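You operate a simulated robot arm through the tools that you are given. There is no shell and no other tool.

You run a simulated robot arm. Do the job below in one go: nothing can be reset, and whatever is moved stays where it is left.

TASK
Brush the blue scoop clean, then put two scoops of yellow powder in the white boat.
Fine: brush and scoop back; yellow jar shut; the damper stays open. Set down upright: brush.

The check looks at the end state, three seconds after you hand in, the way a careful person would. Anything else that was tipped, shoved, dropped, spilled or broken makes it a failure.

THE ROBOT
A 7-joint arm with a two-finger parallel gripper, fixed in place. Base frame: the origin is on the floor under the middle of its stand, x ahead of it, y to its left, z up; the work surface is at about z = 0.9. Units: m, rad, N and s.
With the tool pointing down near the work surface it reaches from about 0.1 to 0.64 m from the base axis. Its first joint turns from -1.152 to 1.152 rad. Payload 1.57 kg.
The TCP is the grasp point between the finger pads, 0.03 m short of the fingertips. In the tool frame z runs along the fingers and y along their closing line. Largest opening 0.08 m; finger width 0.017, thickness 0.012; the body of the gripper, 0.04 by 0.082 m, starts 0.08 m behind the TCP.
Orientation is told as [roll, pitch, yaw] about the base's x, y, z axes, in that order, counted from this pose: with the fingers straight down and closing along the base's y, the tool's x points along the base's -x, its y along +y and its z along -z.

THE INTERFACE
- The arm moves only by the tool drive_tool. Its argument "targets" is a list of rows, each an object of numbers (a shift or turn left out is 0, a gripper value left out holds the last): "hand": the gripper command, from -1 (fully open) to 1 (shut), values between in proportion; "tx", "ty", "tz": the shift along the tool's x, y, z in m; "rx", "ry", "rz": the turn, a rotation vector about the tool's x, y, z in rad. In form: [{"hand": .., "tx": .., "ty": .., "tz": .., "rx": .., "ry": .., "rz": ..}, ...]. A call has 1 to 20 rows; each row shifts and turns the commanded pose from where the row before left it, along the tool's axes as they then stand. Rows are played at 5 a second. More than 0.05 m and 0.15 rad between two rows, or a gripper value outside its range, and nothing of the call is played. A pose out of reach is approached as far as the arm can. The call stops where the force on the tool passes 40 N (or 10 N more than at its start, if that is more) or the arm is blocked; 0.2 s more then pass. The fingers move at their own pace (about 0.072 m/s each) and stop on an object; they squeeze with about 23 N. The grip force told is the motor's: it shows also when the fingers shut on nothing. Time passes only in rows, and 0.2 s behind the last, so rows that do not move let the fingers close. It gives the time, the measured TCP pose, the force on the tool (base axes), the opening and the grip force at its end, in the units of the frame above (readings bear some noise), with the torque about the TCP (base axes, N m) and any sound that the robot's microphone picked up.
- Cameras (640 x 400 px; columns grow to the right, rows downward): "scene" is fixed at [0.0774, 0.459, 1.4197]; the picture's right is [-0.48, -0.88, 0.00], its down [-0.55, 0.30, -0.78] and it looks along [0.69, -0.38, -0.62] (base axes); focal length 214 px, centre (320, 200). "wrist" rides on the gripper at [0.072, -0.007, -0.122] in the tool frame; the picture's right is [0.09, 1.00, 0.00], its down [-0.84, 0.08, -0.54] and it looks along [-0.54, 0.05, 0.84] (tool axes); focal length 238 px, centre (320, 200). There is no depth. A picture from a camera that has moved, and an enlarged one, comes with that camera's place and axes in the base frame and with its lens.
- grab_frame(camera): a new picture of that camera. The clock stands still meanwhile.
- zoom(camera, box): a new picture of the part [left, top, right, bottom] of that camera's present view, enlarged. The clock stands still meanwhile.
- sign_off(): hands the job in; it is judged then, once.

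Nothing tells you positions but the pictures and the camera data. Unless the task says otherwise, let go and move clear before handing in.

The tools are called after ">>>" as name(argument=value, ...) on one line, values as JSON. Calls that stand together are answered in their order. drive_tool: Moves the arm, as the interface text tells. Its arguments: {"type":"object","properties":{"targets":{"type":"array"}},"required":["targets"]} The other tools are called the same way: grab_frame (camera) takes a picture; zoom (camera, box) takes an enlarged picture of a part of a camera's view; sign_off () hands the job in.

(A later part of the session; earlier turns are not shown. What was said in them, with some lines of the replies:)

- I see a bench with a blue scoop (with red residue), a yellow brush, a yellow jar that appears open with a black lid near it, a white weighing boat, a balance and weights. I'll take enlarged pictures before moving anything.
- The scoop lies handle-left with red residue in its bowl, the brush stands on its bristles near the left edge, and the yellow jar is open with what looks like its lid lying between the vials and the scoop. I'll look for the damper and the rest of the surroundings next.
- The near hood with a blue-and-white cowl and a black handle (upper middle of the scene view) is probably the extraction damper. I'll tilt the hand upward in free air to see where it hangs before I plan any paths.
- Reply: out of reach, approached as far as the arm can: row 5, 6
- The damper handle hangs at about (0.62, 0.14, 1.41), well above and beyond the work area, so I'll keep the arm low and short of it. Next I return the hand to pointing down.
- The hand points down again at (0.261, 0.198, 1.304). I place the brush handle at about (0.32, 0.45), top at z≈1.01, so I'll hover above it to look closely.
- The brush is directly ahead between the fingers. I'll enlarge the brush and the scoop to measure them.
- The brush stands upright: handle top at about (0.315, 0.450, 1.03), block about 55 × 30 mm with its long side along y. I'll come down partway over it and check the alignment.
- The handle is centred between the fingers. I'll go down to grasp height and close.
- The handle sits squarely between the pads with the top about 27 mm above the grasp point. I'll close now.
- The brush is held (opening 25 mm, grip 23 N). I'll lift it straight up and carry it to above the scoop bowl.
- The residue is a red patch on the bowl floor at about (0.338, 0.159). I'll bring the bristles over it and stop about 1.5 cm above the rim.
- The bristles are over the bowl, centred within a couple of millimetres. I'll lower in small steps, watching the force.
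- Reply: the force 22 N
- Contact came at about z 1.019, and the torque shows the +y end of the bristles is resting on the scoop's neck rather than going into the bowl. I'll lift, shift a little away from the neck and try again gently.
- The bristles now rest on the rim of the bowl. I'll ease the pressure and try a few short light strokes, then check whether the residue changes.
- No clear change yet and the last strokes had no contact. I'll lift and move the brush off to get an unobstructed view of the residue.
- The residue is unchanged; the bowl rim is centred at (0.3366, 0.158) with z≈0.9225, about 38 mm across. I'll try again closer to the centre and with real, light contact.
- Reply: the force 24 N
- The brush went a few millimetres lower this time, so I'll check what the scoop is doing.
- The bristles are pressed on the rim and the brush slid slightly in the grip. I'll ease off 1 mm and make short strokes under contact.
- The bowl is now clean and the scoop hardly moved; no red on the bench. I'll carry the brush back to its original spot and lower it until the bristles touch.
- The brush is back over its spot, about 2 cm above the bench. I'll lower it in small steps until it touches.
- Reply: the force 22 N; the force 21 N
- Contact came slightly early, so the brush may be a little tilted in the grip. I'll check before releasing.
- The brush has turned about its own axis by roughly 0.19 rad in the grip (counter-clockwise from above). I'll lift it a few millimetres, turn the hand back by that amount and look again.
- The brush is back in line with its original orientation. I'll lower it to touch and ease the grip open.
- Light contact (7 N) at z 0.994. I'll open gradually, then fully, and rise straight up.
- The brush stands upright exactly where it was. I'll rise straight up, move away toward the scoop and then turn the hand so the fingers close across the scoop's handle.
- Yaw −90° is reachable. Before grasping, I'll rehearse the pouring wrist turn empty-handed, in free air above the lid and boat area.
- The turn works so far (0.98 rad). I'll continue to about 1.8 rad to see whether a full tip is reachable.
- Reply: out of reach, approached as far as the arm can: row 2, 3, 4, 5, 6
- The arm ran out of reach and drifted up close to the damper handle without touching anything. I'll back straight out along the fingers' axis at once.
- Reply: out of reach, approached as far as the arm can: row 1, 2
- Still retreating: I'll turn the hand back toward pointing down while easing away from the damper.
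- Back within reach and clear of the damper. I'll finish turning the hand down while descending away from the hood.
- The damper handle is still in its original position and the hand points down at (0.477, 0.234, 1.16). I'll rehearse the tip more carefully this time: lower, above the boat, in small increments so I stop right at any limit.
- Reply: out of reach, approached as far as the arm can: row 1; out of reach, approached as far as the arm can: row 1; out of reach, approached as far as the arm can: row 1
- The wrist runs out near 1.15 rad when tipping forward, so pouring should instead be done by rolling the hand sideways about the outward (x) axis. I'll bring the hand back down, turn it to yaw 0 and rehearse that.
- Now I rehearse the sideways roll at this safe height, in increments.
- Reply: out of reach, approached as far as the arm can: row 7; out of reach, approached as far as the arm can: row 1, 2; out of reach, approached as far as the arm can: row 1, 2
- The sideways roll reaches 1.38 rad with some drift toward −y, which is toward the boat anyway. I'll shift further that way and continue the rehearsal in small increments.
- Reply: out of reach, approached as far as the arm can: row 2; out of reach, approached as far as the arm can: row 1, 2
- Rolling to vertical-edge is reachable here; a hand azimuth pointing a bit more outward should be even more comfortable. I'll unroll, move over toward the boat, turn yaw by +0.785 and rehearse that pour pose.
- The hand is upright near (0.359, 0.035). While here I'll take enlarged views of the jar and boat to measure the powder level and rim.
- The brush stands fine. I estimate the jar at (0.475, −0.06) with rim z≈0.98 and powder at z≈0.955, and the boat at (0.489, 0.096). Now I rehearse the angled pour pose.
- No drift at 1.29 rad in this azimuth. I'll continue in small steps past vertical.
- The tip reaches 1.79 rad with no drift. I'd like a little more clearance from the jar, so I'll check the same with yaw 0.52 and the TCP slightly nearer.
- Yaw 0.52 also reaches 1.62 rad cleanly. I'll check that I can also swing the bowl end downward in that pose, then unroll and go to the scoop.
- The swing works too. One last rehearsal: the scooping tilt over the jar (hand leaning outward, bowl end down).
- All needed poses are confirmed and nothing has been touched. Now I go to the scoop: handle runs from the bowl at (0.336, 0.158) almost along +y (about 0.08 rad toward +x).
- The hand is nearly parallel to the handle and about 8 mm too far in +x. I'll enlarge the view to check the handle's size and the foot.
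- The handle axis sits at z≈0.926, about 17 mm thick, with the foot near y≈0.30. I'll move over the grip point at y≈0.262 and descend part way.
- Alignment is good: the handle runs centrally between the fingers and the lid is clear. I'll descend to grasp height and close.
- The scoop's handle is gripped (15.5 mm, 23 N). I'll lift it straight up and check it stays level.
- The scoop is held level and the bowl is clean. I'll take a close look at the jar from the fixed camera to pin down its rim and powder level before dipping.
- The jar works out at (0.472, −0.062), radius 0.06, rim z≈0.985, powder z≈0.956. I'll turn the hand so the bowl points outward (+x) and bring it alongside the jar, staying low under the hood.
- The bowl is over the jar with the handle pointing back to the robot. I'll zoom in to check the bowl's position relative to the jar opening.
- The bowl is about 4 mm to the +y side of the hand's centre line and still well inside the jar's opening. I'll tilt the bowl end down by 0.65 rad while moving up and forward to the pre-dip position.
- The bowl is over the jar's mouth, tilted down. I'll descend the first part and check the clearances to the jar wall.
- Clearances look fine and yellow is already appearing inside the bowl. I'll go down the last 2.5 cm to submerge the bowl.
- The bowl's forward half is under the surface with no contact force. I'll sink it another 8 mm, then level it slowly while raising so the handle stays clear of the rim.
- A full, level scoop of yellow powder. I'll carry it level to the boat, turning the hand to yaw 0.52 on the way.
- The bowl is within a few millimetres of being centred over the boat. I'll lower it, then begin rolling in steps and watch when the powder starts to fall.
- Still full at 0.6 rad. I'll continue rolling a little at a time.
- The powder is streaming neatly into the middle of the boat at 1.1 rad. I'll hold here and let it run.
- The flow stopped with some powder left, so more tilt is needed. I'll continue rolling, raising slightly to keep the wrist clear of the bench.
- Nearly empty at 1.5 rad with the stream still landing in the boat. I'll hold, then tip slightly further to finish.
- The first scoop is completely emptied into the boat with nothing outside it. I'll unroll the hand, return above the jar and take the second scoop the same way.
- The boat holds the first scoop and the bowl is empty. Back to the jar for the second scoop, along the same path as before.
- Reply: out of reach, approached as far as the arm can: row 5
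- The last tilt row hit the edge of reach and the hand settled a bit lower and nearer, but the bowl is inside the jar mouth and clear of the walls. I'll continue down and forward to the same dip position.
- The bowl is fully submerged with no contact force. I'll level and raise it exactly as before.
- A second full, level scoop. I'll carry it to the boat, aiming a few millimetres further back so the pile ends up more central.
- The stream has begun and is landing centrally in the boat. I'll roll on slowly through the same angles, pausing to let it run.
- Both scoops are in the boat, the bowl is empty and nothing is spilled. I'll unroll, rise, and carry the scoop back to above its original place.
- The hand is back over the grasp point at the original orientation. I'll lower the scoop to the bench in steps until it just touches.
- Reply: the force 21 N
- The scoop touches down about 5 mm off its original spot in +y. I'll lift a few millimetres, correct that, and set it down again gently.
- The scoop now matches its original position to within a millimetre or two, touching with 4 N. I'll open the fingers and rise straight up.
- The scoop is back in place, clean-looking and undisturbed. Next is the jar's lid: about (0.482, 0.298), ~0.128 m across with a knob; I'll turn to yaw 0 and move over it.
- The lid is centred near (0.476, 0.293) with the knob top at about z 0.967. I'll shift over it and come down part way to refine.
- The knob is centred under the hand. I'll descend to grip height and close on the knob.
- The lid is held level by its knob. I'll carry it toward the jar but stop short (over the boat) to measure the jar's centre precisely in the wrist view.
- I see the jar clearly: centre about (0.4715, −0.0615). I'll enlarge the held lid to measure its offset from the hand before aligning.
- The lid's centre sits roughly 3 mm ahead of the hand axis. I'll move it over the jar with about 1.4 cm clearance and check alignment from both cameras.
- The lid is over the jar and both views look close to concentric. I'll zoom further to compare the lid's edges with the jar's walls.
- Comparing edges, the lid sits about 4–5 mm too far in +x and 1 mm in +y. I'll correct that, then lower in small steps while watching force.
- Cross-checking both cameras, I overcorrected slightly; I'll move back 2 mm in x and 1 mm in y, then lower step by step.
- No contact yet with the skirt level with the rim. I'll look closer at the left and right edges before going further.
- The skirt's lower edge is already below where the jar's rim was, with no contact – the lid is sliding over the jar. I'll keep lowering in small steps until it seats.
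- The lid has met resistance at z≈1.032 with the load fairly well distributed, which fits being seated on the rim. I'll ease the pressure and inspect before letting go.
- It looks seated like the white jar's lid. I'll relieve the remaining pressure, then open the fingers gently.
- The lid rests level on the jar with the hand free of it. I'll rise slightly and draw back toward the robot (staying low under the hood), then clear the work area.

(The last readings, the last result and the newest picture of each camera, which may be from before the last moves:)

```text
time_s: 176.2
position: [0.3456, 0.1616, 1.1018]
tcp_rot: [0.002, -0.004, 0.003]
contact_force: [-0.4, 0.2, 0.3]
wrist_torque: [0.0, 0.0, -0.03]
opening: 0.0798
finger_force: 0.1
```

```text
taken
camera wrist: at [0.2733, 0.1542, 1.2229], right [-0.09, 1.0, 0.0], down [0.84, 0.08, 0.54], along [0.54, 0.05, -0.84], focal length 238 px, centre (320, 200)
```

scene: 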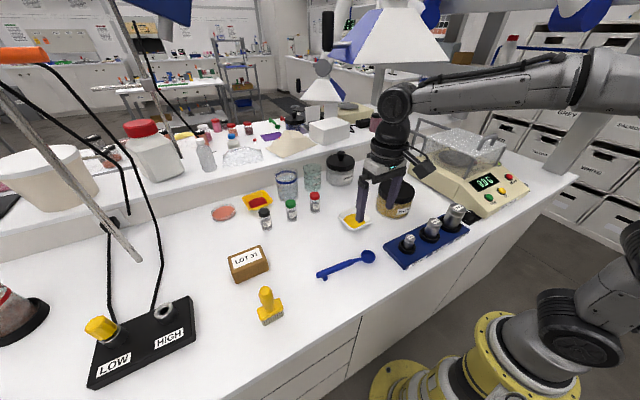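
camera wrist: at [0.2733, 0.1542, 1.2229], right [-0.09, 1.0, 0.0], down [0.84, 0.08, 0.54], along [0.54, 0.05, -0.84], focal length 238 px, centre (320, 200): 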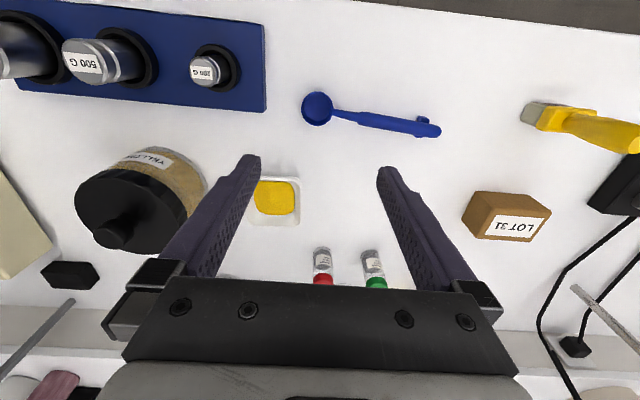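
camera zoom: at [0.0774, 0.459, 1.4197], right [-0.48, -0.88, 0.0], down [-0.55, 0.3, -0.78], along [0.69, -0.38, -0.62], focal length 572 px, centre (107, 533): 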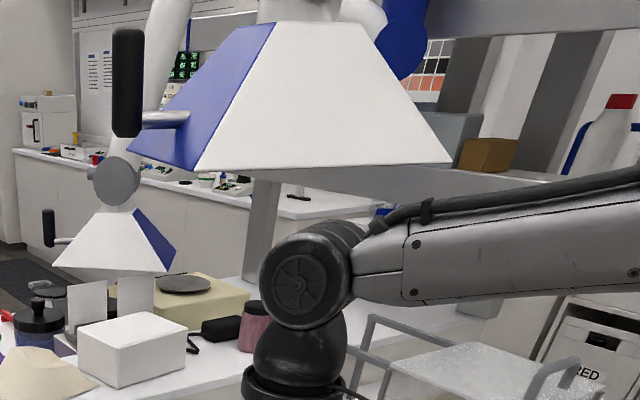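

Everything looks in order: scoop and brush in place, lid on, damper handle unchanged. I'll retreat to about the starting pose and do a final inspection.

>>> drive_tool(targets=[{"hand": -1, "tx": 0.02, "tz": -0.04, "ty": 0.01}, {"tx": 0.02, "tz": -0.04, "ty": 0.01}, {"tx": 0.02, "tz": -0.04, "ty": 0.01}, {"tx": 0.02, "tz": -0.04, "ty": 0.01}, {"tx": 0.02, "tz": -0.035, "ty": 0.005}, {"hand": -1}])

>>> zoom(camera="scene", box=[200, 160, 480, 335])

>>> zoom(camera="scene", box=[300, 180, 480, 292])

>>> zoom(camera="scene", box=[330, 170, 430, 240])

>>> zoom(camera="wrist", box=[100, 60, 480, 298])

>>> zoom(camera="scene", box=[60, 240, 300, 400])

```text
time_s: 177.6
position: [0.2453, 0.2034, 1.2956]
tcp_rot: [0.002, -0.001, 0.002]
contact_force: [-0.1, -0.6, 0.6]
wrist_torque: [-0.01, -0.02, -0.01]
opening: 0.0801
finger_force: 0.1
```

```text
2.29 times, centred on (340, 248) of scene
camera zoom: at [0.0774, 0.459, 1.4197], right [-0.48, -0.88, 0.0], down [-0.55, 0.3, -0.78], along [0.69, -0.38, -0.62], focal length 490 px, centre (274, 91)
```

zoom: 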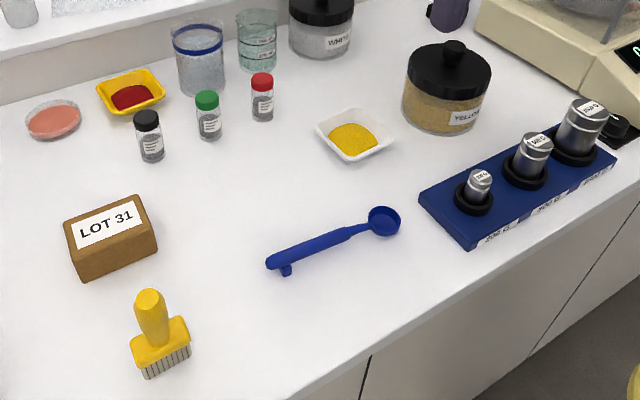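

```text
3.56 times, centred on (390, 236) of scene
camera zoom: at [0.0774, 0.459, 1.4197], right [-0.48, -0.88, 0.0], down [-0.55, 0.3, -0.78], along [0.69, -0.38, -0.62], focal length 763 px, centre (71, 72)
```

zoom: 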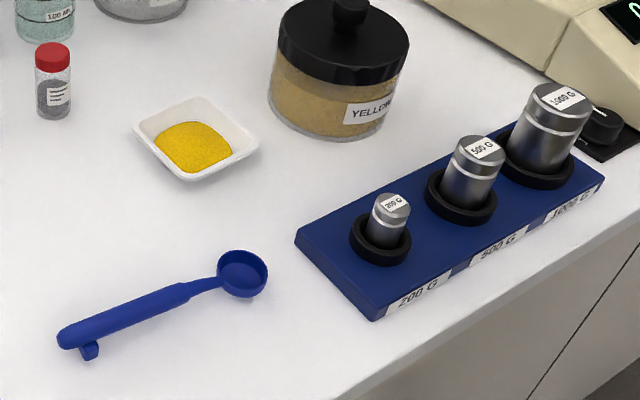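

```text
5.71 times, centred on (380, 205) of scene
camera zoom: at [0.0774, 0.459, 1.4197], right [-0.48, -0.88, 0.0], down [-0.55, 0.3, -0.78], along [0.69, -0.38, -0.62], focal length 1226 px, centre (-23, 171)
```

zoom: 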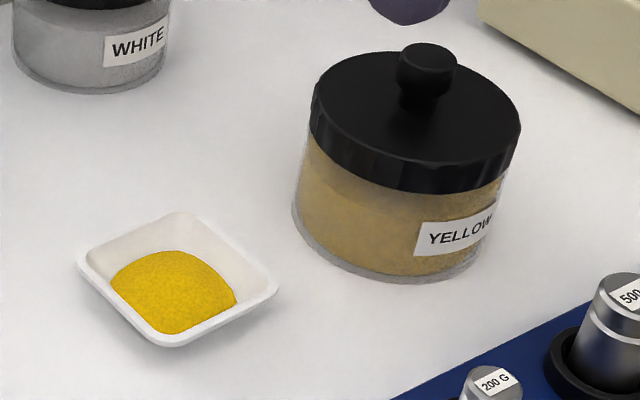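

```text
1.68 times, centred on (290, 179) of wrist
camera zoom: at [0.1745, 0.1963, 1.4173], right [-0.09, 1.0, 0.0], down [0.84, 0.08, 0.54], along [0.54, 0.05, -0.84], focal length 401 px, centre (370, 235)
```

zoom: 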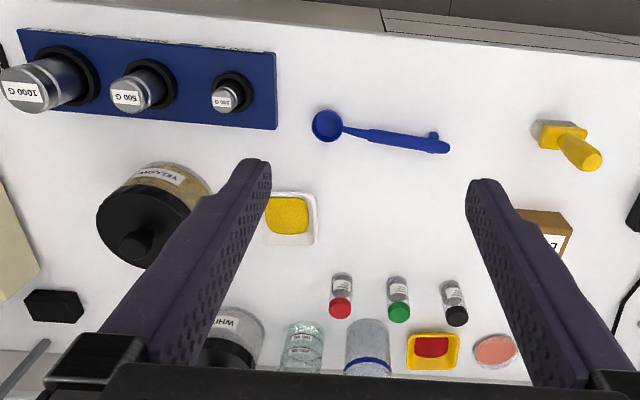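

```text
2.50 times, centred on (180, 320) of scene
camera zoom: at [0.0774, 0.459, 1.4197], right [-0.48, -0.88, 0.0], down [-0.55, 0.3, -0.78], along [0.69, -0.38, -0.62], focal length 536 px, centre (670, -100)
```

zoom: 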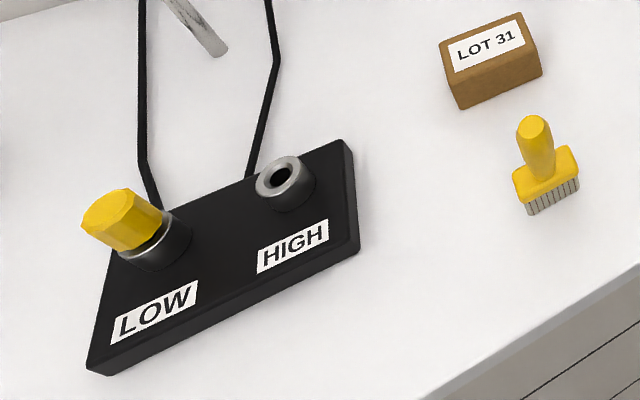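

The final inspection shows:
- **Boat:** both scoops of yellow powder are in the white boat, with none on the bench.
- **Yellow jar:** its lid is on and level.
- **Scoop and brush:** the scoop is clean and back in its place, and the brush is upright in its place.
- **Rest of the bench:** the damper handle and everything else look unmoved.

The hand is empty and clear, so I'm handing in.

>>> sign_off()

```text
The job is handed in.
```

The job is handed in. In my last pictures everything you asked for was in place:

- **Scoop:** I brushed the blue scoop clean, and it was back within a millimetre or two of where it started.
- **Powder:** two full, level scoops of yellow powder are in the white boat. I saw none on the bench.
- **Brush:** it stands upright in its original spot.
- **Yellow jar:** the lid is on and level. I lowered it until it met the rim, and it looked seated like the white jar's lid. I did not test it further than that.
- **Damper:** the handle looks unchanged from the start. During an early empty-handed test the arm drifted to within about 10 cm of it, but nothing touched.

Nothing else on the bench looked tipped, shoved or spilled.
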